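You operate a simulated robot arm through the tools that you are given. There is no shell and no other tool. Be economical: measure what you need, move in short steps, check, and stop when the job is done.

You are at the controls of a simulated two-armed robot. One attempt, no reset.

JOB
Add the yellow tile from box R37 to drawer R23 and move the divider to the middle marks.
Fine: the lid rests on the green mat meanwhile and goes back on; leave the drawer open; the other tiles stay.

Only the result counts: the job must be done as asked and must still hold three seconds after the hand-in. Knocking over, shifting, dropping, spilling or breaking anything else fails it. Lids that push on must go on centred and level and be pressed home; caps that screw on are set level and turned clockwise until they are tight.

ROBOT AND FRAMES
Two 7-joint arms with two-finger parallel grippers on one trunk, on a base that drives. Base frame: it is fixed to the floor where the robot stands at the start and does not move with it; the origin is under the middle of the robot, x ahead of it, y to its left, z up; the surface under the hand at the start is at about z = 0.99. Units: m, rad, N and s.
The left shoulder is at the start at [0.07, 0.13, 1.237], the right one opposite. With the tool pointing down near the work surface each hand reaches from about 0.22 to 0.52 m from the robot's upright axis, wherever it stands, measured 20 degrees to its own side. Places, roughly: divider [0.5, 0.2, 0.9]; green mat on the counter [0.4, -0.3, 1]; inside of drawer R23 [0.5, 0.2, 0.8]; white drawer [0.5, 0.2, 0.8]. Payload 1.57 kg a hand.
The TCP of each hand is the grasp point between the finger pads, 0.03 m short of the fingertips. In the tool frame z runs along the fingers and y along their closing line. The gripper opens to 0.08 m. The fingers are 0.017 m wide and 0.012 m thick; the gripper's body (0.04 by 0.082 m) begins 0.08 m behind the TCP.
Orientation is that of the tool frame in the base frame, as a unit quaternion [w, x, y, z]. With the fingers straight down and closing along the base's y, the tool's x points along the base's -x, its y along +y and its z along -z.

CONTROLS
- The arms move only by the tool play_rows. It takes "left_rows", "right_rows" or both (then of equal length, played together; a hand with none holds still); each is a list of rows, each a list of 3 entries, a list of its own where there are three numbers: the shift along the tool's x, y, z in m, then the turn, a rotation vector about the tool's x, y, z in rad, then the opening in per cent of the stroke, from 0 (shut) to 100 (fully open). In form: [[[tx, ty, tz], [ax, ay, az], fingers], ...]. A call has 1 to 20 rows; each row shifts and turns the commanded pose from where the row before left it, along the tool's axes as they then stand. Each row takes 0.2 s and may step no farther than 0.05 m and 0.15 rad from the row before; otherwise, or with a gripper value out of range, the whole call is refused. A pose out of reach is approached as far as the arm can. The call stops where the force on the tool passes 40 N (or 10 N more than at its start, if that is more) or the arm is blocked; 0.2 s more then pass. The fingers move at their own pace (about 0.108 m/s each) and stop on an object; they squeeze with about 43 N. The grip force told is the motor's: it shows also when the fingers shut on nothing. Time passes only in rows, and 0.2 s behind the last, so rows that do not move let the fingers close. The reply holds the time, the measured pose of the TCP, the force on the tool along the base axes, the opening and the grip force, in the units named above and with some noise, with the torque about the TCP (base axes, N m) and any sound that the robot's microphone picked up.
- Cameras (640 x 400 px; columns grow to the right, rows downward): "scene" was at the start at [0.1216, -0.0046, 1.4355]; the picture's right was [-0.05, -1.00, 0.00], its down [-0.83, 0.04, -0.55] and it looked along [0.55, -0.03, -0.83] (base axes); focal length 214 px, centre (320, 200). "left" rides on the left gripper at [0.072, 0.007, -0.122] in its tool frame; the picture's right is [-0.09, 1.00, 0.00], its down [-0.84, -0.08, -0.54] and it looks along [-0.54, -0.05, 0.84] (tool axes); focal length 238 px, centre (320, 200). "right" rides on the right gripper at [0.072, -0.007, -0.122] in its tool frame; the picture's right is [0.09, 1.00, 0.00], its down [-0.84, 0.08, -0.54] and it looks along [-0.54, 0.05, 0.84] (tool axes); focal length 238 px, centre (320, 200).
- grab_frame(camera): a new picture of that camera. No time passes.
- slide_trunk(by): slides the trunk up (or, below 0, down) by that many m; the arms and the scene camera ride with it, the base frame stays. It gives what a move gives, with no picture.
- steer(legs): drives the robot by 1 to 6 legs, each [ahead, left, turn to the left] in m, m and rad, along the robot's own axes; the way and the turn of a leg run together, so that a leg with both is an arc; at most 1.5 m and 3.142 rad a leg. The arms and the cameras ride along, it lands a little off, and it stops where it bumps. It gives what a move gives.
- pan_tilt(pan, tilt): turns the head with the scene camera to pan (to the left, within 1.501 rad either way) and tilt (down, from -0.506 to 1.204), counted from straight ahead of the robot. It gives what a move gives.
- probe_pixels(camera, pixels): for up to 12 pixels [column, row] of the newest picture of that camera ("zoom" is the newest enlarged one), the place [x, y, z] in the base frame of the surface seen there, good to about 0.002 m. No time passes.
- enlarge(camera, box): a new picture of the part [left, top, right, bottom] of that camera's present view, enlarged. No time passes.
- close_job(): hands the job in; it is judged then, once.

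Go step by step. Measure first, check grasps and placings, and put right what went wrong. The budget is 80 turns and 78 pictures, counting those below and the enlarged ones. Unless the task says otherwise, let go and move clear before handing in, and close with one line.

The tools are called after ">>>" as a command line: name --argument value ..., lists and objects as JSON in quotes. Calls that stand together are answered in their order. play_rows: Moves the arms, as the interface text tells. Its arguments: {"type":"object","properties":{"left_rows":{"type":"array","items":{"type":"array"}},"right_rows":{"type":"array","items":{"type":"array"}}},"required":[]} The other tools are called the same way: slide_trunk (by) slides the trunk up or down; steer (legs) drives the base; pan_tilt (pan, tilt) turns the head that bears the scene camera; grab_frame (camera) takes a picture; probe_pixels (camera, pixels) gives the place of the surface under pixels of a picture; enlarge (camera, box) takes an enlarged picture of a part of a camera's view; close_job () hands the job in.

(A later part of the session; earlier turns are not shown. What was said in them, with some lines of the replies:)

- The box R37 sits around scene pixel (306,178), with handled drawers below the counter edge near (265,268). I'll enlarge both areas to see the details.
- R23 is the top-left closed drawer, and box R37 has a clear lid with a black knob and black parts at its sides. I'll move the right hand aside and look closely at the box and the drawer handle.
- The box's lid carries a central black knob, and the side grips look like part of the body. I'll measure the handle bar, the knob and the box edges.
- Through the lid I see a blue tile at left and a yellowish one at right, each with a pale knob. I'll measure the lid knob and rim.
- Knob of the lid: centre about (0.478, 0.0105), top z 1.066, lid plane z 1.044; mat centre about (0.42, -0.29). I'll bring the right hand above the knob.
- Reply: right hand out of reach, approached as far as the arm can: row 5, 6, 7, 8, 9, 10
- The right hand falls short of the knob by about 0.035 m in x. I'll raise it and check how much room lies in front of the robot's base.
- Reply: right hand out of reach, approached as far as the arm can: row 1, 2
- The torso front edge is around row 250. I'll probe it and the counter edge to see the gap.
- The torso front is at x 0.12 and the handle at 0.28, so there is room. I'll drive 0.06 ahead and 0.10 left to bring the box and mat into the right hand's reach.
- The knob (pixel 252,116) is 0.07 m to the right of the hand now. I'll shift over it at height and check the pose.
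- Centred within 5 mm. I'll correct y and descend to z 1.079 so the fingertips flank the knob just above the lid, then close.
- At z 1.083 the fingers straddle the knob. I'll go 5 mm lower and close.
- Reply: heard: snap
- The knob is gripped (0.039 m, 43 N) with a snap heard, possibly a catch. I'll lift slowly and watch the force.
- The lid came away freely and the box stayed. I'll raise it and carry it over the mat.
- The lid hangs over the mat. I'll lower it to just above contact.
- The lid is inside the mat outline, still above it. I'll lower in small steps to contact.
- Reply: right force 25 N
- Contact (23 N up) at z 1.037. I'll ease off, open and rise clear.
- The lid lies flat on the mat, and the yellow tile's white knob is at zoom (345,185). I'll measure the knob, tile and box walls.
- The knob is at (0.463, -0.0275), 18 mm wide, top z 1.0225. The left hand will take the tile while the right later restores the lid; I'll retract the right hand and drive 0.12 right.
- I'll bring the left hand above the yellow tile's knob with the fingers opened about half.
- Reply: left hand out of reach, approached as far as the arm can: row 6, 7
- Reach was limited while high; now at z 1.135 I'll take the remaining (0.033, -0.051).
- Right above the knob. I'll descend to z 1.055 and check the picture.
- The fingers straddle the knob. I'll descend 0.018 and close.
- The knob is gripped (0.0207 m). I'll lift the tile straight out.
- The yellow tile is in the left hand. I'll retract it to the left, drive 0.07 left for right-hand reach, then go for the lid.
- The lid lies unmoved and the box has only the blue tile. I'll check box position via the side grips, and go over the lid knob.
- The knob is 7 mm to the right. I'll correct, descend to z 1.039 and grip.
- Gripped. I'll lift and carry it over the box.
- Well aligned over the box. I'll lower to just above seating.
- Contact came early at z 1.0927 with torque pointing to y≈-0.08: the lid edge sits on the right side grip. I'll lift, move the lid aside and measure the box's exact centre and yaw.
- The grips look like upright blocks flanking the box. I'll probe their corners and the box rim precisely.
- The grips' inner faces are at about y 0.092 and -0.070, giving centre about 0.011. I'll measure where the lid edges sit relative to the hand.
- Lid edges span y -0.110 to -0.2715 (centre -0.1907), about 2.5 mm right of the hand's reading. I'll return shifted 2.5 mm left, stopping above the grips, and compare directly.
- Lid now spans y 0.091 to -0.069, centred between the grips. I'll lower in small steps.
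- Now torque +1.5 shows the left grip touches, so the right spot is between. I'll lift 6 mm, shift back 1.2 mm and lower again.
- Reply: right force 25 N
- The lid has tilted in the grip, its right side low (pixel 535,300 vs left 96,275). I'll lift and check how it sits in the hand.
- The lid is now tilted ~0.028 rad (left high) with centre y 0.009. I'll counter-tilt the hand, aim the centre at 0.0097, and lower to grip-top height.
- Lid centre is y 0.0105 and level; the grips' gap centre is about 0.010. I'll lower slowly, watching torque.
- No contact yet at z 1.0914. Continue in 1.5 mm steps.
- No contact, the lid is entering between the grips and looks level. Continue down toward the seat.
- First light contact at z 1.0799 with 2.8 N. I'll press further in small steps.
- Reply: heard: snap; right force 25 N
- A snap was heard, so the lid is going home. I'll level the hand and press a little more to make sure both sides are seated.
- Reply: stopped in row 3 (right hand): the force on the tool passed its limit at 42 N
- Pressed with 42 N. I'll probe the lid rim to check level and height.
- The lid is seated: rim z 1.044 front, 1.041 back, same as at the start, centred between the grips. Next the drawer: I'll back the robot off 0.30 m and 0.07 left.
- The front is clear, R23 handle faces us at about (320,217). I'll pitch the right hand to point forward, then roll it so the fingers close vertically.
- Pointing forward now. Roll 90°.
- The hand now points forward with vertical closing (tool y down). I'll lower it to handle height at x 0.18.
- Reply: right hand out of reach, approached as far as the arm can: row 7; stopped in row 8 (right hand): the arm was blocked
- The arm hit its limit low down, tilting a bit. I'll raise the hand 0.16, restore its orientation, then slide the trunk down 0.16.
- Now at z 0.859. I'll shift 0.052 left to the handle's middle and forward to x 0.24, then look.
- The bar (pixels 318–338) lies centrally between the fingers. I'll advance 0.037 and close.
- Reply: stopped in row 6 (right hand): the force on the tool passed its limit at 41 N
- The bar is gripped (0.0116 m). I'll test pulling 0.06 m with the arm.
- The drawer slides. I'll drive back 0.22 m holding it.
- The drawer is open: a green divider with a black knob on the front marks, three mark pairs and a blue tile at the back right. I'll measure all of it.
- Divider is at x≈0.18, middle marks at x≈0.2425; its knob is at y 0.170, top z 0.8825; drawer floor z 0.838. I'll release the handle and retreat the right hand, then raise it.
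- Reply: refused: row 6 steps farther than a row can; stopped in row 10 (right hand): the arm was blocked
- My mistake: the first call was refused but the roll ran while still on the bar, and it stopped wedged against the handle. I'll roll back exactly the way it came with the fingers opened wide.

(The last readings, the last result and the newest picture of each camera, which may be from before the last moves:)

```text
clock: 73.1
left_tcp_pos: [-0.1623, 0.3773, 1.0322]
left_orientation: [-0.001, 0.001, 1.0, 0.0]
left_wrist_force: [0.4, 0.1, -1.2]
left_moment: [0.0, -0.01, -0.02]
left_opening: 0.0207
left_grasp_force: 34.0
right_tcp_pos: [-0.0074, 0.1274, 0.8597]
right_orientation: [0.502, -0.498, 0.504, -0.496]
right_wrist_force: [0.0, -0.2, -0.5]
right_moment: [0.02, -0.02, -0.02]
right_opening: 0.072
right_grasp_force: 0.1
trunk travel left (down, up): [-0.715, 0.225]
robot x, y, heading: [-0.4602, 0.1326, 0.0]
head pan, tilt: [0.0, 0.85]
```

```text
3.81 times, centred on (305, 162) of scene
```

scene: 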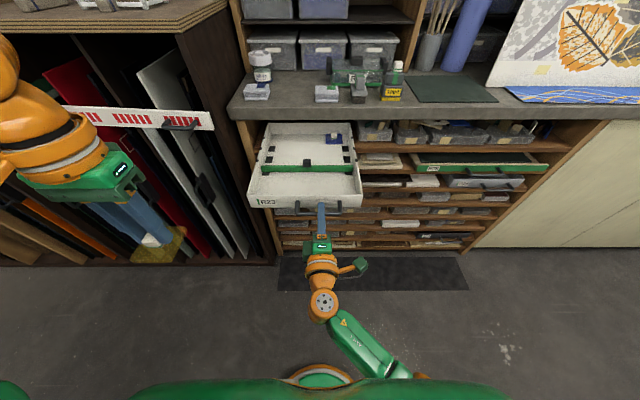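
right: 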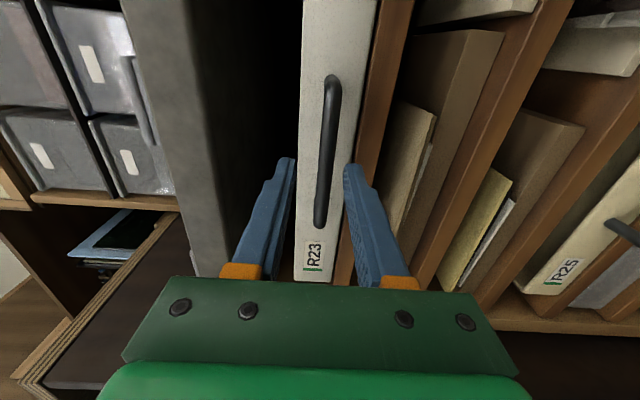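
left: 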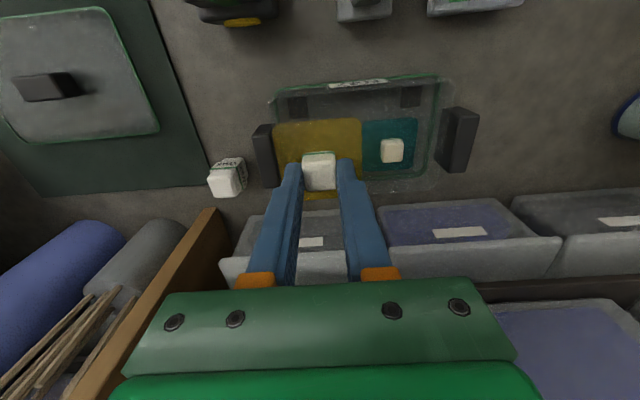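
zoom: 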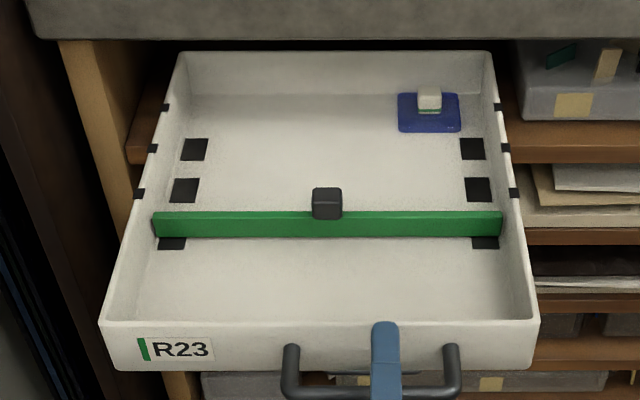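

The drawer and its contents are unchanged and the hand is free. Retreat straight back and then up.

>>> play_rows --right_rows '[[[0, 0, -0.03], [0, 0, 0], 90], [[0, 0, -0.04], [0, 0, 0], 90], [[0, 0, -0.03], [0, 0, 0], 90], [[0, -0.05, 0], [0, 0, 0], 90], [[0, -0.05, 0], [0, 0, 0], 90], [[0, -0.05, 0], [0, 0, 0], 90], [[0, 0, 0], [0, 0, 0], 90]]'

```text
clock: 74.6
left_tcp_pos: [-0.1611, 0.3773, 1.0328]
left_orientation: [0.0, 0.002, 1.0, 0.0]
left_wrist_force: [0.0, -0.3, -0.1]
left_moment: [-0.02, -0.02, 0.04]
left_opening: 0.021
left_grasp_force: 33.8
right_tcp_pos: [-0.1091, 0.142, 0.9355]
right_orientation: [-0.421, 0.601, -0.437, 0.521]
right_wrist_force: [1.1, 0.5, -0.1]
right_moment: [0.03, 0.02, -0.04]
right_opening: 0.0721
right_grasp_force: 0.1
trunk travel left (down, up): [-0.715, 0.225]
robot x, y, heading: [-0.4584, 0.1367, -0.006]
head pan, tilt: [0.0, 0.85]
stopped in row 7 (right hand): the arm was blocked; the commanded pose is now the measured one
```

The arm was folding against its own limits. I'll shift the hand 0.16 m to the right for room and turn it back to pointing down about a single axis.

>>> play_rows --right_rows '[[[0.04, 0, 0], [0, 0, 0], 60], [[0.04, 0, 0], [0, 0, 0], 60], [[0.04, 0, 0], [0, 0, 0], 60], [[0.04, 0, 0], [0, 0, 0], 60], [[0, 0, 0], [-0.0865, 0.0698, 0.0997], 60], [[0, 0, 0], [-0.0865, 0.0698, 0.0997], 60], [[0, 0, 0], [-0.0865, 0.0698, 0.0997], 60], [[0, 0, 0], [-0.0865, 0.0698, 0.0997], 60], [[0, 0, 0], [-0.0865, 0.0698, 0.0997], 60], [[0, 0, 0], [-0.0865, 0.0698, 0.0997], 60], [[0, 0, 0], [-0.0865, 0.0698, 0.0997], 60], [[0, 0, 0], [-0.0865, 0.0698, 0.0997], 60], [[0, 0, 0], [-0.0865, 0.0698, 0.0997], 60], [[0, 0, 0], [-0.0865, 0.0698, 0.0997], 60], [[0, 0, 0], [-0.0865, 0.0698, 0.0997], 60], [[0, 0, 0], [-0.0865, 0.0698, 0.0997], 60], [[0, 0, 0], [-0.0865, 0.0698, 0.0997], 60], [[0, 0, 0], [-0.0865, 0.0698, 0.0997], 60], [[0, 0, 0], [-0.0865, 0.0698, 0.0997], 60], [[0, 0, 0], [0, 0, 0], 60]]'

```text
clock: 76.7
left_tcp_pos: [-0.1607, 0.3764, 1.0338]
left_orientation: [-0.001, 0.002, 1.0, 0.0]
left_wrist_force: [-0.6, 0.4, -1.0]
left_moment: [0.02, 0.03, 0.01]
left_opening: 0.0208
left_grasp_force: 34.1
right_tcp_pos: [-0.064, -0.0215, 0.926]
right_orientation: [0.257, -0.474, 0.706, -0.459]
right_wrist_force: [-0.2, -0.6, -0.1]
right_moment: [0.0, 0.02, 0.02]
right_opening: 0.0475
right_grasp_force: 0.0
right hand out of reach, approached as far as the arm can: row 2, 3, 4
trunk travel left (down, up): [-0.715, 0.225]
robot x, y, heading: [-0.4561, 0.1341, -0.002]
head pan, tilt: [0.0, 0.85]
stopped in row 10 (right hand): the arm was blocked; the commanded pose is now the measured one
```

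Blocked again midway. I'll raise the hand 0.12 (where the turning worked earlier) and continue the remaining 1.57 rad turn.

>>> play_rows --right_rows '[[[-0.0013, -0.04, -0.01], [0, 0, 0], 60], [[-0.0013, -0.04, -0.01], [0, 0, 0], 60], [[-0.0013, -0.04, -0.01], [0, 0, 0], 60], [[0, 0, 0], [-0.0928, 0.0519, 0.0958], 60], [[0, 0, 0], [-0.0928, 0.0519, 0.0958], 60], [[0, 0, 0], [-0.0928, 0.0519, 0.0958], 60], [[0, 0, 0], [-0.0928, 0.0519, 0.0958], 60], [[0, 0, 0], [-0.0928, 0.0519, 0.0958], 60], [[0, 0, 0], [-0.0928, 0.0519, 0.0958], 60], [[0, 0, 0], [-0.0928, 0.0519, 0.0958], 60], [[0, 0, 0], [-0.0928, 0.0519, 0.0958], 60], [[0, 0, 0], [-0.0928, 0.0519, 0.0958], 60], [[0, 0, 0], [-0.0928, 0.0519, 0.0958], 60], [[0, 0, 0], [-0.0928, 0.0519, 0.0958], 60], [[0, 0, 0], [0, 0, 0], 60]]'

```text
clock: 77.3
left_tcp_pos: [-0.161, 0.377, 1.0324]
left_orientation: [0.0, 0.002, 1.0, -0.001]
left_wrist_force: [-0.1, 0.9, 0.2]
left_moment: [-0.04, -0.02, -0.03]
left_opening: 0.0208
left_grasp_force: 33.8
right_tcp_pos: [-0.0455, -0.0552, 0.9929]
right_orientation: [0.207, -0.469, 0.685, -0.518]
right_wrist_force: [0.8, 1.0, 0.4]
right_moment: [0.02, 0.01, -0.03]
right_opening: 0.0479
right_grasp_force: 0.1
trunk travel left (down, up): [-0.715, 0.225]
robot x, y, heading: [-0.4587, 0.1345, -0.0]
head pan, tilt: [0.0, 0.85]
stopped in row 2 (right hand): the arm was blocked; the commanded pose is now the measured one
```

It moved up to z 0.993 but reports blocked again. A picture will show the arm's posture.

>>> pan_tilt --pan -0.2 --tilt 1.15

>>> grab_frame --camera "scene"

```text
clock: 78.1
left_tcp_pos: [-0.1611, 0.3777, 1.0332]
left_orientation: [0.0, 0.001, 1.0, 0.0]
left_wrist_force: [-0.9, 0.8, -0.7]
left_moment: [0.02, -0.02, 0.01]
left_opening: 0.0208
left_grasp_force: 33.8
right_tcp_pos: [-0.047, -0.0553, 0.9916]
right_orientation: [0.207, -0.469, 0.685, -0.518]
right_wrist_force: [0.6, -0.3, -0.2]
right_moment: [-0.01, 0.0, 0.0]
right_opening: 0.0483
right_grasp_force: 0.0
trunk travel left (down, up): [-0.715, 0.225]
robot x, y, heading: [-0.4564, 0.1367, -0.005]
head pan, tilt: [-0.201, 1.15]
```

```text
29 pictures are left
```

scene: 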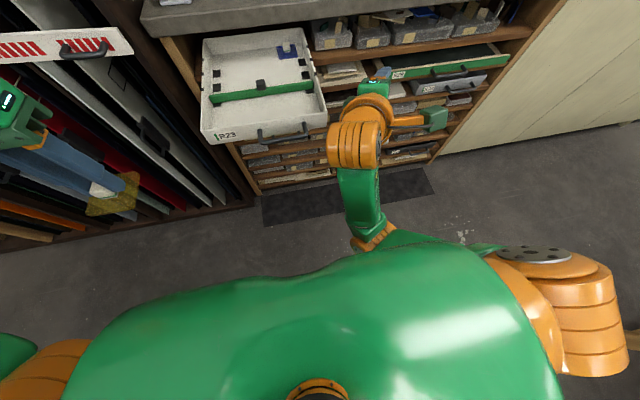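

The elbow is folded against the torso. I'll extend the hand forward, right and up (free space beside the drawer), then finish the turn.

>>> play_rows --right_rows '[[[0.005, -0.0224, 0.0296], [0, 0, 0], 60], [[0.005, -0.0224, 0.0296], [0, 0, 0], 60], [[0.005, -0.0224, 0.0296], [0, 0, 0], 60], [[0.005, -0.0224, 0.0296], [0, 0, 0], 60], [[0, 0, 0], [-0.1056, 0.0422, 0.0955], 60], [[0, 0, 0], [-0.1056, 0.0422, 0.0955], 60], [[0, 0, 0], [-0.1056, 0.0422, 0.0955], 60], [[0, 0, 0], [-0.1056, 0.0422, 0.0955], 60], [[0, 0, 0], [-0.1056, 0.0422, 0.0955], 60], [[0, 0, 0], [-0.1056, 0.0422, 0.0955], 60], [[0, 0, 0], [-0.1056, 0.0422, 0.0955], 60], [[0, 0, 0], [-0.1056, 0.0422, 0.0955], 60], [[0, 0, 0], [-0.1056, 0.0422, 0.0955], 60], [[0, 0, 0], [-0.1056, 0.0422, 0.0955], 60], [[0, 0, 0], [-0.1056, 0.0422, 0.0955], 60], [[0, 0, 0], [0, 0, 0], 60]]'

```text
clock: 81.5
left_tcp_pos: [-0.1625, 0.3775, 1.0338]
left_orientation: [0.001, 0.001, 1.0, -0.001]
left_wrist_force: [-0.1, 0.1, -0.6]
left_moment: [-0.01, -0.02, 0.0]
left_opening: 0.0211
left_grasp_force: 33.9
right_tcp_pos: [0.0043, -0.1055, 1.0069]
right_orientation: [-0.002, 0.002, 1.0, 0.001]
right_wrist_force: [1.3, 0.5, -0.6]
right_moment: [0.05, 0.0, 0.0]
right_opening: 0.048
right_grasp_force: 0.0
right hand out of reach, approached as far as the arm can: row 11, 12, 13, 14, 15
trunk travel left (down, up): [-0.715, 0.225]
robot x, y, heading: [-0.4614, 0.135, 0.0]
head pan, tilt: [-0.201, 1.15]
```

The right hand points down again. I'll pull it back 0.05 and drive 0.2 m forward to work over the drawer.

>>> play_rows --right_rows '[[[0.03, -0.01, 0], [0, 0, 0], 60], [[0.03, -0.01, 0], [0, 0, 0], 60], [[0, 0, 0], [0, 0, 0], 60]]'

>>> steer --legs '[[0.2, 0.04, 0]]'

>>> pan_tilt --pan 0.0 --tilt 1.0

>>> grab_frame --camera "scene"

```text
clock: 82.3
left_tcp_pos: [-0.1616, 0.3769, 1.0333]
left_orientation: [0.001, 0.002, 1.0, -0.001]
left_wrist_force: [0.0, 1.0, 0.5]
left_moment: [0.0, 0.05, 0.0]
left_opening: 0.0211
left_grasp_force: 34.1
right_tcp_pos: [-0.0109, -0.1344, 1.0266]
right_orientation: [-0.003, 0.0, 1.0, 0.0]
right_wrist_force: [-0.7, -0.2, -0.2]
right_moment: [0.02, 0.04, -0.05]
right_opening: 0.0479
right_grasp_force: 0.1
right hand out of reach, approached as far as the arm can: row 1, 2
trunk travel left (down, up): [-0.715, 0.225]
robot x, y, heading: [-0.4539, 0.1336, -0.007]
head pan, tilt: [-0.201, 1.15]
```

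```text
clock: 83.9
left_tcp_pos: [0.0367, 0.4174, 1.0331]
left_orientation: [0.001, 0.001, 1.0, 0.001]
left_wrist_force: [0.8, -0.3, 0.0]
left_moment: [0.01, 0.0, -0.03]
left_opening: 0.0208
left_grasp_force: 34.4
right_tcp_pos: [0.1877, -0.0936, 1.0275]
right_orientation: [-0.001, -0.002, 1.0, 0.002]
right_wrist_force: [-0.1, 0.5, 0.5]
right_moment: [-0.01, -0.05, 0.04]
right_opening: 0.0478
right_grasp_force: 0.1
trunk travel left (down, up): [-0.715, 0.225]
robot x, y, heading: [-0.2571, 0.1712, -0.002]
head pan, tilt: [-0.201, 1.15]
```

```text
clock: 84.7
left_tcp_pos: [0.0382, 0.4178, 1.0332]
left_orientation: [0.0, 0.0, 1.0, 0.0]
left_wrist_force: [0.5, -0.7, 0.1]
left_moment: [-0.03, 0.02, 0.01]
left_opening: 0.0209
left_grasp_force: 34.6
right_tcp_pos: [0.1904, -0.0939, 1.0268]
right_orientation: [-0.003, -0.001, 1.0, 0.001]
right_wrist_force: [0.2, -0.3, -0.1]
right_moment: [-0.02, -0.01, 0.05]
right_opening: 0.0479
right_grasp_force: 0.1
trunk travel left (down, up): [-0.715, 0.225]
robot x, y, heading: [-0.2575, 0.1735, -0.003]
head pan, tilt: [0.0, 1.0]
```

```text
28 pictures are left
```

scene: 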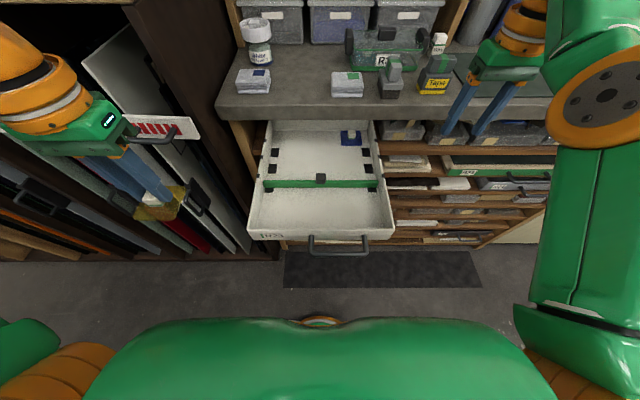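

The drawer is unchanged and within reach. I'll carry the tile over the front compartment to (0.115, 0.235) and descend to z 0.93.

>>> play_rows --left_rows '[[[-0.0154, -0.0366, 0], [0, 0, 0], 0], [[-0.0154, -0.0366, 0], [0, 0, 0], 0], [[-0.0154, -0.0366, 0], [0, 0, 0], 0], [[-0.0154, -0.0366, 0], [0, 0, 0], 0], [[-0.0154, -0.0366, 0], [0, 0, 0], 0], [[0, 0, 0.04], [0, 0, 0], 0], [[0, 0, 0.04], [0, 0, 0], 0], [[0, 0, 0.023], [0, 0, 0], 0], [[0, 0, 0], [0, 0, 0], 0]]'

>>> enlarge --camera "scene" --box '[220, 100, 420, 260]'

>>> grab_frame --camera "left"

```text
clock: 86.7
left_tcp_pos: [0.1166, 0.2339, 0.9311]
left_orientation: [-0.001, 0.0, 1.0, 0.0]
left_wrist_force: [-0.1, 0.7, 0.0]
left_moment: [0.03, -0.03, -0.03]
left_opening: 0.0206
left_grasp_force: 33.6
right_tcp_pos: [0.1917, -0.0925, 1.026]
right_orientation: [-0.003, -0.002, 1.0, 0.0]
right_wrist_force: [-0.5, 1.0, -0.5]
right_moment: [-0.02, -0.04, 0.0]
right_opening: 0.0483
right_grasp_force: 0.0
trunk travel left (down, up): [-0.715, 0.225]
robot x, y, heading: [-0.2563, 0.1763, -0.004]
head pan, tilt: [0.0, 1.0]
```

```text
2.50 times, centred on (320, 180) of scene
```

zoom: 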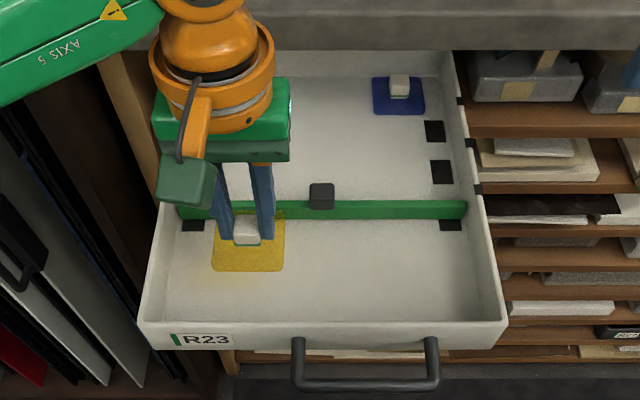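

```text
26 pictures are left
```

left: 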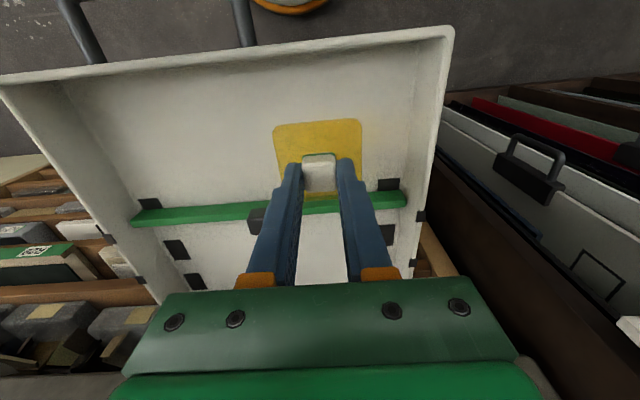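

The tile hangs level over the front compartment. I'll probe its edges for clearance to the divider and front wall.

>>> probe_pixels --camera "left" --pixels '[[278, 128], [357, 122], [318, 124], [338, 196], [362, 185], [260, 211], [395, 200], [200, 55]]'

```text
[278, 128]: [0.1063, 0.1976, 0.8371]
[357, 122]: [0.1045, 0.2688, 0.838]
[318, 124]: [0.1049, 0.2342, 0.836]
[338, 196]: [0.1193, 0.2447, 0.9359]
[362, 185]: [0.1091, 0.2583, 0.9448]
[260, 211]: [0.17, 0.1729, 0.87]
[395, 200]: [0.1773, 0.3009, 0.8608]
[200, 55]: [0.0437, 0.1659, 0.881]
```

>>> probe_pixels --camera "zoom" --pixels '[[248, 264], [220, 262], [278, 262], [220, 240], [279, 220], [250, 235]]'

```text
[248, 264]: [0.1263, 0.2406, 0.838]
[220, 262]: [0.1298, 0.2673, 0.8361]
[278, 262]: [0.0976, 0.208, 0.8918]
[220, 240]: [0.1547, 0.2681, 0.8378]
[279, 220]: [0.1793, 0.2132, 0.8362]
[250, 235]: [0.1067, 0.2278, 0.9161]
```

The tile's top face is at z≈0.892 with the hand at 0.931, and it spans about x 0.085–0.15, clear of divider and wall. I'll lower to just above the floor and feel for contact.

>>> play_rows --left_rows '[[[0.002, 0, 0.02], [0, 0, 0], 0], [[0, 0, 0.015], [0, 0, 0], 0], [[0, 0, 0.008], [0, 0, 0], 0], [[0, 0, 0.003], [0, 0, 0], 0], [[0, 0, 0], [0, 0, 0], 0]]'

```text
clock: 87.9
left_tcp_pos: [0.1135, 0.2346, 0.8848]
left_orientation: [0.0, 0.001, 1.0, -0.001]
left_wrist_force: [0.3, -0.4, -0.9]
left_moment: [-0.04, -0.02, 0.01]
left_opening: 0.0208
left_grasp_force: 34.4
right_tcp_pos: [0.1902, -0.0948, 1.0266]
right_orientation: [-0.003, -0.001, 1.0, 0.001]
right_wrist_force: [-0.3, 0.1, -0.4]
right_moment: [-0.04, 0.02, -0.05]
right_opening: 0.0481
right_grasp_force: 0.1
trunk travel left (down, up): [-0.715, 0.225]
robot x, y, heading: [-0.2624, 0.1734, 0.001]
head pan, tilt: [0.0, 1.0]
```

>>> play_rows --left_rows '[[[0, 0, 0.0015], [0, 0, 0], 0], [[0, 0, 0.0015], [0, 0, 0], 0], [[0, 0, 0], [0, 0, 0], 0]]'

```text
clock: 88.7
left_tcp_pos: [0.1128, 0.2354, 0.8813]
left_orientation: [0.0, 0.0, 1.0, 0.0]
left_wrist_force: [-1.1, -0.7, -0.2]
left_moment: [0.0, -0.04, 0.02]
left_opening: 0.0209
left_grasp_force: 33.9
right_tcp_pos: [0.191, -0.0936, 1.027]
right_orientation: [-0.003, -0.001, 1.0, 0.001]
right_wrist_force: [-0.3, -0.3, 0.2]
right_moment: [-0.01, 0.02, 0.03]
right_opening: 0.0481
right_grasp_force: 0.1
trunk travel left (down, up): [-0.715, 0.225]
robot x, y, heading: [-0.2558, 0.1754, 0.001]
head pan, tilt: [0.0, 1.0]
```

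>>> play_rows --left_rows '[[[0, 0, 0.0015], [0, 0, 0], 0], [[0, 0, 0.0015], [0, 0, 0], 0], [[0, 0, 0], [0, 0, 0], 0]]'

>>> enlarge --camera "scene" --box '[220, 160, 340, 250]'

```text
clock: 89.5
left_tcp_pos: [0.1133, 0.2348, 0.8792]
left_orientation: [0.001, 0.0, 1.0, -0.001]
left_wrist_force: [3.1, -0.6, 7.5]
left_moment: [0.01, -0.07, 0.03]
left_opening: 0.021
left_grasp_force: 33.8
right_tcp_pos: [0.1903, -0.0942, 1.0273]
right_orientation: [-0.003, -0.002, 1.0, 0.001]
right_wrist_force: [0.3, 0.5, 0.2]
right_moment: [0.0, 0.0, -0.02]
right_opening: 0.0479
right_grasp_force: 0.1
trunk travel left (down, up): [-0.715, 0.225]
robot x, y, heading: [-0.2601, 0.1719, -0.003]
head pan, tilt: [0.0, 1.0]
```

```text
4.44 times, centred on (280, 205) of scene
```

zoom: 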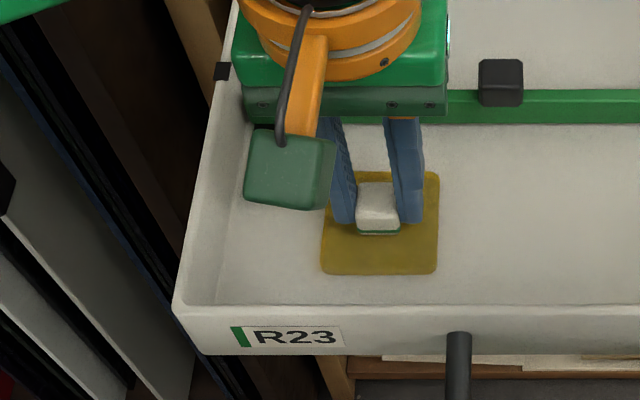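

Contact with the floor (7.5 N). I'll release, rise straight and withdraw the left hand.

>>> play_rows --left_rows '[[[0, 0, 0], [0, 0, 0], 20], [[0, 0, 0], [0, 0, 0], 50], [[0, 0, 0], [0, 0, 0], 50], [[0, 0, -0.02], [0, 0, 0], 50], [[0, 0, -0.04], [0, 0, 0], 50], [[0, 0, -0.05], [0, 0, 0], 50], [[0, 0, -0.04], [0, 0, 0], 50], [[0.02, 0.04, 0], [0, 0, 0], 50], [[0.02, 0.04, 0], [0, 0, 0], 50], [[0.02, 0.04, 0], [0, 0, 0], 50], [[0, 0.04, 0], [0, 0, 0], 50], [[0, 0, 0], [0, 0, 0], 50]]'

>>> enlarge --camera "scene" --box '[230, 110, 410, 260]'

```text
clock: 92.1
left_tcp_pos: [0.0526, 0.3941, 1.0295]
left_orientation: [0.0, 0.001, 1.0, 0.001]
left_wrist_force: [0.0, -0.8, 0.0]
left_moment: [0.0, -0.01, 0.02]
left_opening: 0.0396
left_grasp_force: 0.1
right_tcp_pos: [0.1916, -0.0933, 1.0264]
right_orientation: [-0.003, -0.001, 1.0, 0.001]
right_wrist_force: [0.8, -0.7, -0.1]
right_moment: [0.0, -0.04, -0.01]
right_opening: 0.0479
right_grasp_force: 0.0
trunk travel left (down, up): [-0.715, 0.225]
robot x, y, heading: [-0.261, 0.1712, -0.007]
head pan, tilt: [0.0, 1.0]
```

```text
2.67 times, centred on (320, 185) of scene
```

zoom: 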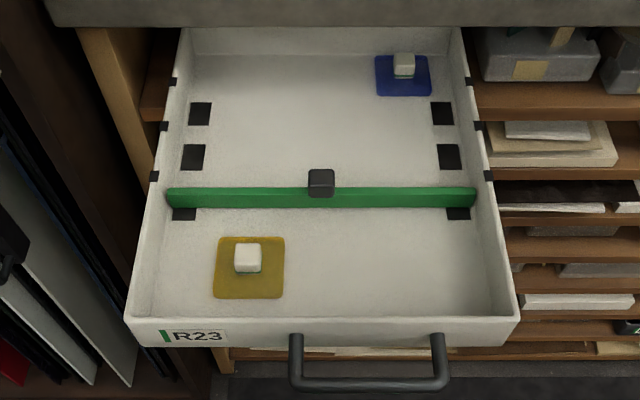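

The yellow tile lies flat in the front compartment and the blue one is untouched. The left hand will move the divider: I'll tuck the right hand back and drive 0.04 ahead, 0.12 right.

>>> play_rows --right_rows '[[[0.03, -0.02, -0.02], [0, 0, 0], 60], [[0.03, -0.02, -0.02], [0, 0, 0], 60], [[0.03, -0.02, -0.02], [0, 0, 0], 60], [[0, 0, 0], [0, 0, 0], 60]]'

>>> steer --legs '[[0.04, -0.12, 0]]'

```text
clock: 93.1
left_tcp_pos: [0.0529, 0.3952, 1.0301]
left_orientation: [0.0, 0.001, 1.0, 0.0]
left_wrist_force: [1.0, -0.1, 0.9]
left_moment: [0.02, 0.0, -0.03]
left_opening: 0.0401
left_grasp_force: 0.1
right_tcp_pos: [0.1809, -0.1127, 1.0445]
right_orientation: [0.001, 0.003, 1.0, 0.0]
right_wrist_force: [-0.2, 0.7, 0.1]
right_moment: [0.01, 0.01, -0.04]
right_opening: 0.0482
right_grasp_force: 0.0
right hand out of reach, approached as far as the arm can: row 1, 2, 3
trunk travel left (down, up): [-0.715, 0.225]
robot x, y, heading: [-0.2588, 0.1731, -0.004]
head pan, tilt: [0.0, 1.0]
```

```text
clock: 94.3
left_tcp_pos: [0.0905, 0.2742, 1.0284]
left_orientation: [0.001, -0.001, 1.0, -0.001]
left_wrist_force: [-0.1, 0.1, -0.9]
left_moment: [-0.02, -0.01, -0.02]
left_opening: 0.04
left_grasp_force: 0.1
right_tcp_pos: [0.2181, -0.2325, 1.0449]
right_orientation: [0.002, 0.001, 1.0, 0.0]
right_wrist_force: [0.4, 0.1, 0.1]
right_moment: [-0.02, 0.0, 0.03]
right_opening: 0.048
right_grasp_force: 0.0
trunk travel left (down, up): [-0.715, 0.225]
robot x, y, heading: [-0.2185, 0.0556, 0.002]
head pan, tilt: [0.0, 1.0]
5 turns are left
```

Only 5 turns remain, so I combine steps: the left hand goes over the divider knob (0.181, 0.1695), descends to z 0.897 and grips; pictures verify.

>>> play_rows --left_rows '[[[-0.0302, -0.0349, 0], [0, 0, 0], 55], [[-0.0302, -0.0349, 0], [0, 0, 0], 55], [[-0.0301, -0.0349, 0], [0, 0, 0], 55], [[0, 0, 0], [0, 0, 0], 55], [[0, 0, 0.045], [0, 0, 0], 55], [[0, 0, 0.04], [0, 0, 0], 55], [[0, 0, 0.03], [0, 0, 0], 55], [[0, 0, 0.016], [0, 0, 0], 55], [[0, 0, 0], [0, 0, 0], 55], [[0, 0, 0], [0, 0, 0], 20], [[0, 0, 0], [0, 0, 0], 0], [[0, 0, 0], [0, 0, 0], 0], [[0, 0, 0], [0, 0, 0], 0]]'

>>> grab_frame --camera "left"

>>> enlarge --camera "scene" --box '[180, 100, 420, 250]'

>>> probe_pixels --camera "left" --pixels '[[150, 190], [200, 190], [450, 190], [500, 190], [320, 190]]'

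```text
clock: 97.1
left_tcp_pos: [0.1805, 0.1705, 0.8968]
left_orientation: [0.0, -0.001, 1.0, -0.001]
left_wrist_force: [-1.2, 2.3, -5.9]
left_moment: [0.29, -0.77, -0.02]
left_opening: 0.0239
left_grasp_force: 35.5
right_tcp_pos: [0.2198, -0.2326, 1.0434]
right_orientation: [0.002, 0.0, 1.0, 0.0]
right_wrist_force: [0.3, 0.4, -0.1]
right_moment: [0.0, -0.03, -0.04]
right_opening: 0.0479
right_grasp_force: 0.1
trunk travel left (down, up): [-0.715, 0.225]
robot x, y, heading: [-0.2177, 0.0505, 0.002]
head pan, tilt: [0.0, 1.0]
```

```text
23 pictures are left
```

left: 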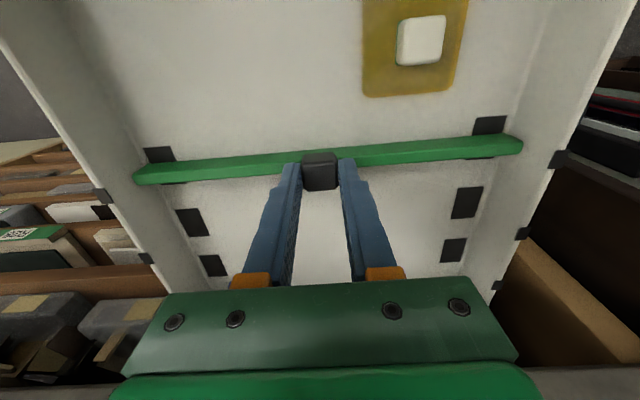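

```text
2.67 times, centred on (300, 175) of scene
```

zoom: 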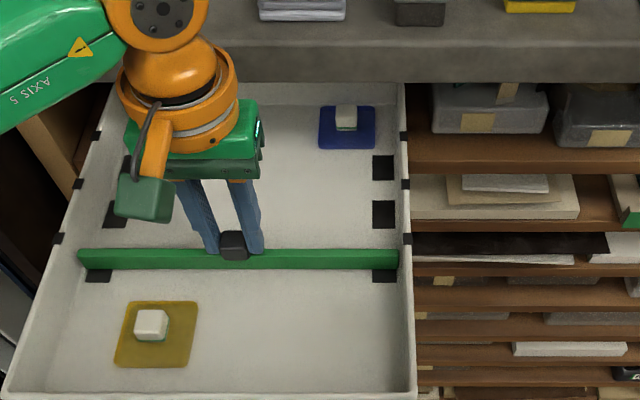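

```text
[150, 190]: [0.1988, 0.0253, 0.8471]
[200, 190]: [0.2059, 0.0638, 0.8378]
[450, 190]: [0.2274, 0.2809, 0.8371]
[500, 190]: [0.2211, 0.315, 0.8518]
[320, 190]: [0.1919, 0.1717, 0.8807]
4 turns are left
```

The knob is gripped. I'll lift the divider 10 mm, move it 0.0605 m back to the middle marks, set it down, still holding, and measure.

>>> play_rows --left_rows '[[[0, 0, -0.004], [0, 0, 0], 0], [[0, 0, -0.006], [0, 0, 0], 0], [[-0.015, 0, 0], [0, 0, 0], 0], [[-0.02, 0, 0], [0, 0, 0], 0], [[-0.02, 0, 0], [0, 0, 0], 0], [[-0.0055, 0, 0], [0, 0, 0], 0], [[0, 0, 0], [0, 0, 0], 0], [[0, 0, 0.005], [0, 0, 0], 0], [[0, 0, 0.003], [0, 0, 0], 0], [[0, 0, 0.001], [0, 0, 0], 0], [[0, 0, 0], [0, 0, 0], 0]]'

>>> grab_frame --camera "left"

>>> enlarge --camera "scene" --box '[180, 100, 420, 250]'

>>> probe_pixels --camera "zoom" --pixels '[[58, 239], [78, 184], [96, 135], [404, 184], [402, 135], [407, 239], [384, 274], [384, 165], [370, 205], [370, 200], [330, 205], [150, 325]]'

```text
clock: 99.5
left_tcp_pos: [0.2384, 0.1716, 0.9004]
left_orientation: [0.004, -0.001, 1.0, -0.002]
left_wrist_force: [0.0, 11.2, 26.0]
left_moment: [0.4, -0.07, -0.09]
left_opening: 0.0238
left_grasp_force: 36.1
right_tcp_pos: [0.2138, -0.2312, 1.0459]
right_orientation: [0.004, 0.0, 1.0, 0.0]
right_wrist_force: [-0.1, 0.3, 0.5]
right_moment: [0.0, -0.03, 0.02]
right_opening: 0.048
right_grasp_force: 0.0
trunk travel left (down, up): [-0.715, 0.225]
robot x, y, heading: [-0.2216, 0.049, 0.002]
head pan, tilt: [0.0, 1.0]
```

```text
21 pictures are left
```

left: 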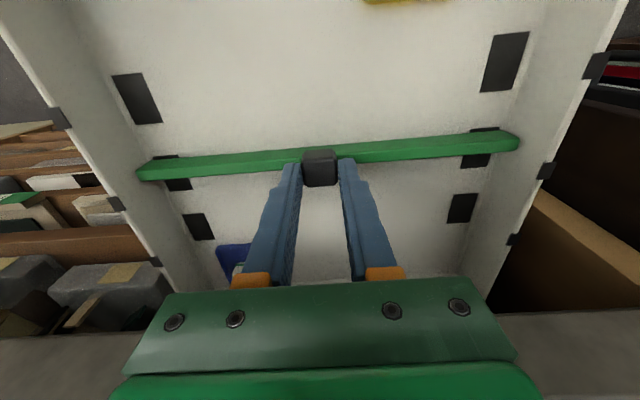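

```text
2.67 times, centred on (300, 175) of scene
```

zoom: 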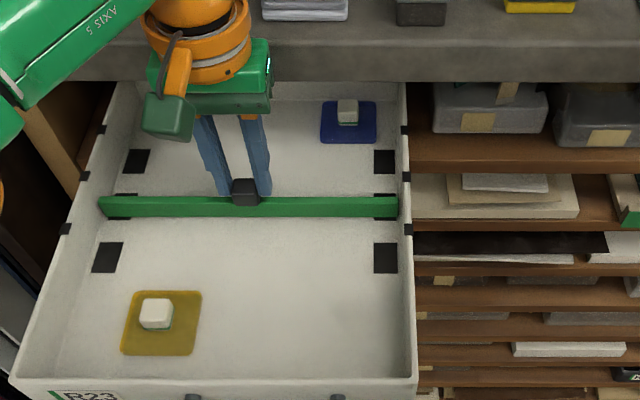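

```text
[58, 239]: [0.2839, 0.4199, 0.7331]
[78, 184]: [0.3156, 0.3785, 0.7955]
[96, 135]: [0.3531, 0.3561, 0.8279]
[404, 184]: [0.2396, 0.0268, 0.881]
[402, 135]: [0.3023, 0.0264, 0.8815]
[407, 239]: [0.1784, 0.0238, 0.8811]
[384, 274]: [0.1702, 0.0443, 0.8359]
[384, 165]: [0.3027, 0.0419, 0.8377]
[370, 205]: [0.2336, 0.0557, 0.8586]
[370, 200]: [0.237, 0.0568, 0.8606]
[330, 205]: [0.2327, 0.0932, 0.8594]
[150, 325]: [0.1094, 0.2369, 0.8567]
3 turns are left
```

The drawer crept in about 7 mm, so the middle marks (rim pixel row 177) are now near x 0.2485 while the divider sits at about 0.238. I'll probe the marks, then lift slightly, move about 0.0115 further, set down and photograph.

>>> probe_pixels --camera "zoom" --pixels '[[405, 177], [406, 230], [403, 130], [84, 176], [65, 229], [384, 161], [386, 257], [108, 257], [110, 202], [385, 201], [385, 212], [120, 212]]'

>>> play_rows --left_rows '[[[0, 0, -0.004], [0, 0, 0], 0], [[0, 0, 0], [0, 0, 0], 0], [[-0.006, 0, 0], [0, 0, 0], 0], [[-0.0055, 0, 0], [0, 0, 0], 0], [[0, 0, 0], [0, 0, 0], 0], [[0, 0, 0.003], [0, 0, 0], 0], [[0, 0, 0], [0, 0, 0], 0]]'

>>> enlarge --camera "scene" --box '[180, 100, 420, 250]'

>>> probe_pixels --camera "zoom" --pixels '[[405, 175], [406, 228], [403, 128], [85, 174], [384, 159], [386, 255], [109, 255], [330, 195], [330, 190], [370, 195], [370, 190], [150, 195]]'

>>> grab_frame --camera "left"

```text
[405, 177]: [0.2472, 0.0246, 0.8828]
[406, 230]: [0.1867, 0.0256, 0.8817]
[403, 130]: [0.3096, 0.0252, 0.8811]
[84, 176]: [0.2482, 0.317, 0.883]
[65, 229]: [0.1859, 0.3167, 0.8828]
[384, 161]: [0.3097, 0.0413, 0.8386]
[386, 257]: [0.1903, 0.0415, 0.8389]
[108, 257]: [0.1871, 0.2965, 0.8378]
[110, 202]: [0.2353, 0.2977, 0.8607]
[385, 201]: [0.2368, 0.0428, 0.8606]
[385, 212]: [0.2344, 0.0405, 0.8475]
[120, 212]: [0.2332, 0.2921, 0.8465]
```

```text
clock: 101.1
left_tcp_pos: [0.2535, 0.1714, 0.9005]
left_orientation: [0.002, -0.001, 1.0, -0.002]
left_wrist_force: [0.0, 10.0, 11.2]
left_moment: [0.37, 0.97, -0.06]
left_opening: 0.0239
left_grasp_force: 35.1
right_tcp_pos: [0.2187, -0.2304, 1.0446]
right_orientation: [0.002, 0.001, 1.0, -0.001]
right_wrist_force: [-0.8, 0.4, 0.2]
right_moment: [0.01, 0.0, 0.02]
right_opening: 0.0481
right_grasp_force: 0.0
trunk travel left (down, up): [-0.715, 0.225]
robot x, y, heading: [-0.2183, 0.0546, 0.001]
head pan, tilt: [0.0, 1.0]
```

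```text
2.67 times, centred on (300, 175) of scene
```

zoom: 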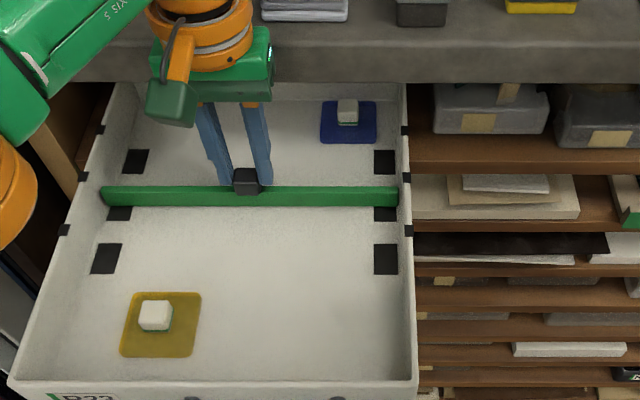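

```text
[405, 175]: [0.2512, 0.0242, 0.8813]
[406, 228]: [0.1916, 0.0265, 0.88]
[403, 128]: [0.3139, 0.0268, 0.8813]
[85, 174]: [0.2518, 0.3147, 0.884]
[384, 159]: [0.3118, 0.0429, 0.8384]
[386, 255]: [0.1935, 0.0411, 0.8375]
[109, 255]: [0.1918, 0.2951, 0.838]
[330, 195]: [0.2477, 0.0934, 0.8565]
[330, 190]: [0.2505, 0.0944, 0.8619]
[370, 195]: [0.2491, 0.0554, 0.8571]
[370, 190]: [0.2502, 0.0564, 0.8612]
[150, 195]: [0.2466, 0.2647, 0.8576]
```

```text
18 pictures are left
2 turns are left
```

left: 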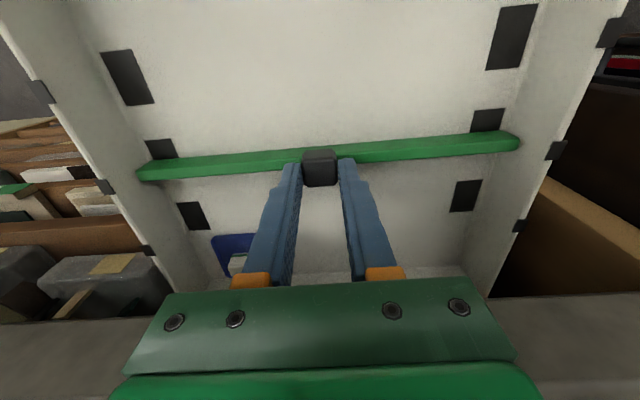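

The marks now sit at x≈0.248 and the divider's centre at ≈0.2528, about 4.8 mm too far back. I'll lift slightly, bring it back 4.8 mm, set it down, release, rise clear and check.

>>> play_rows --left_rows '[[[0, 0, -0.004], [0, 0, 0], 0], [[0, 0, 0], [0, 0, 0], 0], [[0.0024, 0, 0], [0, 0, 0], 0], [[0.0024, 0, 0], [0, 0, 0], 0], [[0, 0, 0], [0, 0, 0], 0], [[0, 0, 0.002], [0, 0, 0], 0], [[0, 0, 0.0017], [0, 0, 0], 0], [[0, 0, 0], [0, 0, 0], 0], [[0, 0, 0], [0, 0, 0], 35], [[0, 0, 0], [0, 0, 0], 55], [[0, 0, 0], [0, 0, 0], 55], [[0, 0, -0.015], [0, 0, 0], 55], [[0, 0, -0.03], [0, 0, 0], 55], [[0, 0, -0.04], [0, 0, 0], 55], [[0, 0, -0.03], [0, 0, 0], 55], [[0.04, 0, 0], [0, 0, 0], 55], [[0.04, 0, 0], [0, 0, 0], 55], [[0, 0, 0], [0, 0, 0], 55]]'

>>> enlarge --camera "scene" --box '[180, 100, 420, 250]'

>>> probe_pixels --camera "zoom" --pixels '[[405, 177], [406, 230], [84, 176], [384, 161], [386, 257], [108, 257], [330, 204], [330, 200], [330, 196], [330, 192], [150, 200], [246, 182]]'

>>> enlarge --camera "scene" --box '[180, 60, 420, 200]'

>>> grab_frame --camera "left"

```text
clock: 104.9
left_tcp_pos: [0.2411, 0.1666, 1.0144]
left_orientation: [0.0, 0.0, 1.0, 0.0]
left_wrist_force: [-0.7, -0.7, 0.0]
left_moment: [0.01, -0.02, 0.02]
left_opening: 0.0442
left_grasp_force: 0.1
left hand out of reach, approached as far as the arm can: row 15, 16, 17
right_tcp_pos: [0.2201, -0.2335, 1.0423]
right_orientation: [0.001, 0.0, 1.0, 0.0]
right_wrist_force: [0.4, 0.0, 1.1]
right_moment: [-0.01, -0.06, -0.01]
right_opening: 0.0482
right_grasp_force: 0.0
trunk travel left (down, up): [-0.715, 0.225]
robot x, y, heading: [-0.2205, 0.0546, 0.001]
head pan, tilt: [0.0, 1.0]
```

```text
2.67 times, centred on (300, 175) of scene
```

zoom: 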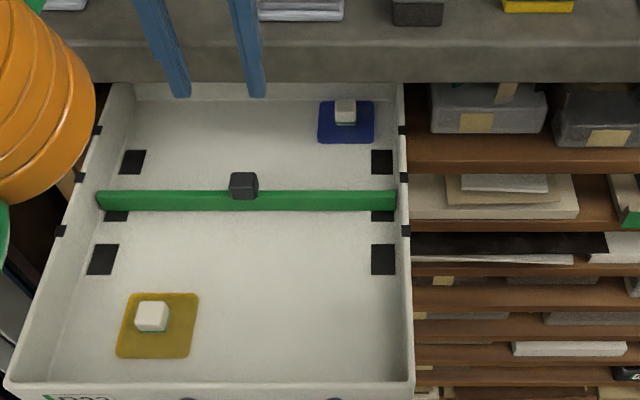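

```text
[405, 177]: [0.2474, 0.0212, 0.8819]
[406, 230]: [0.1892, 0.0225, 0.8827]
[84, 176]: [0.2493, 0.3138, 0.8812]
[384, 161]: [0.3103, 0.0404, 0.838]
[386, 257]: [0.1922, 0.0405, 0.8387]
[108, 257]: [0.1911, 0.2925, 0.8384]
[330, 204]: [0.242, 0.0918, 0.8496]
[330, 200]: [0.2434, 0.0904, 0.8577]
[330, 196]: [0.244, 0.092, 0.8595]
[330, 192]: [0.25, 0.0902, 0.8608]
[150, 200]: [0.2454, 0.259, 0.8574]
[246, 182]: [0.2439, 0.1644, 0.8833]
```

```text
2.67 times, centred on (300, 130) of scene
```

zoom: 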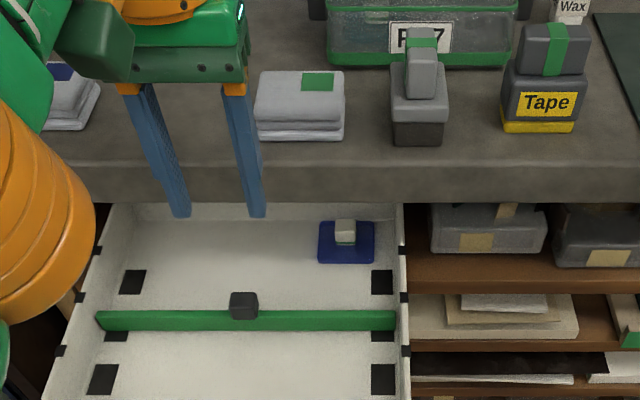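

```text
15 pictures are left
1 turns are left
```

left: 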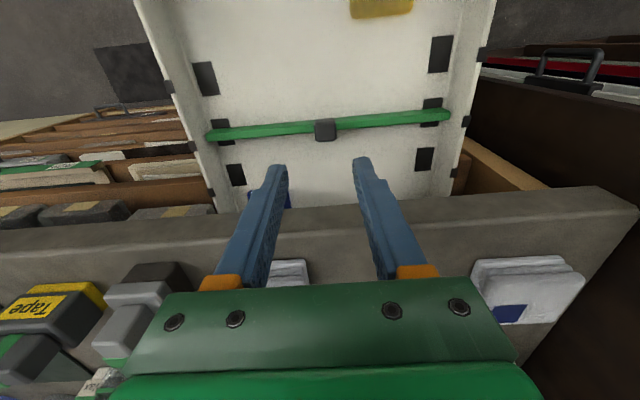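

The divider's front face is at x≈0.243, so its centre is about 0.248, on the middle marks (rim 0.2474/0.2493). The yellow tile is in the open drawer, the blue tiles are where they were, R37's lid is pressed on and both hands are clear, so I'm handing in.

>>> close_job

```text
The job is handed in.
```

The job is handed in: the yellow tile is in drawer R23, the divider is on the middle marks to within a couple of millimetres, the lid is pressed back onto R37, and the drawer is open. The drawer slid in about 7 mm while I moved the divider, so I lined the divider up with the marks where they ended up.
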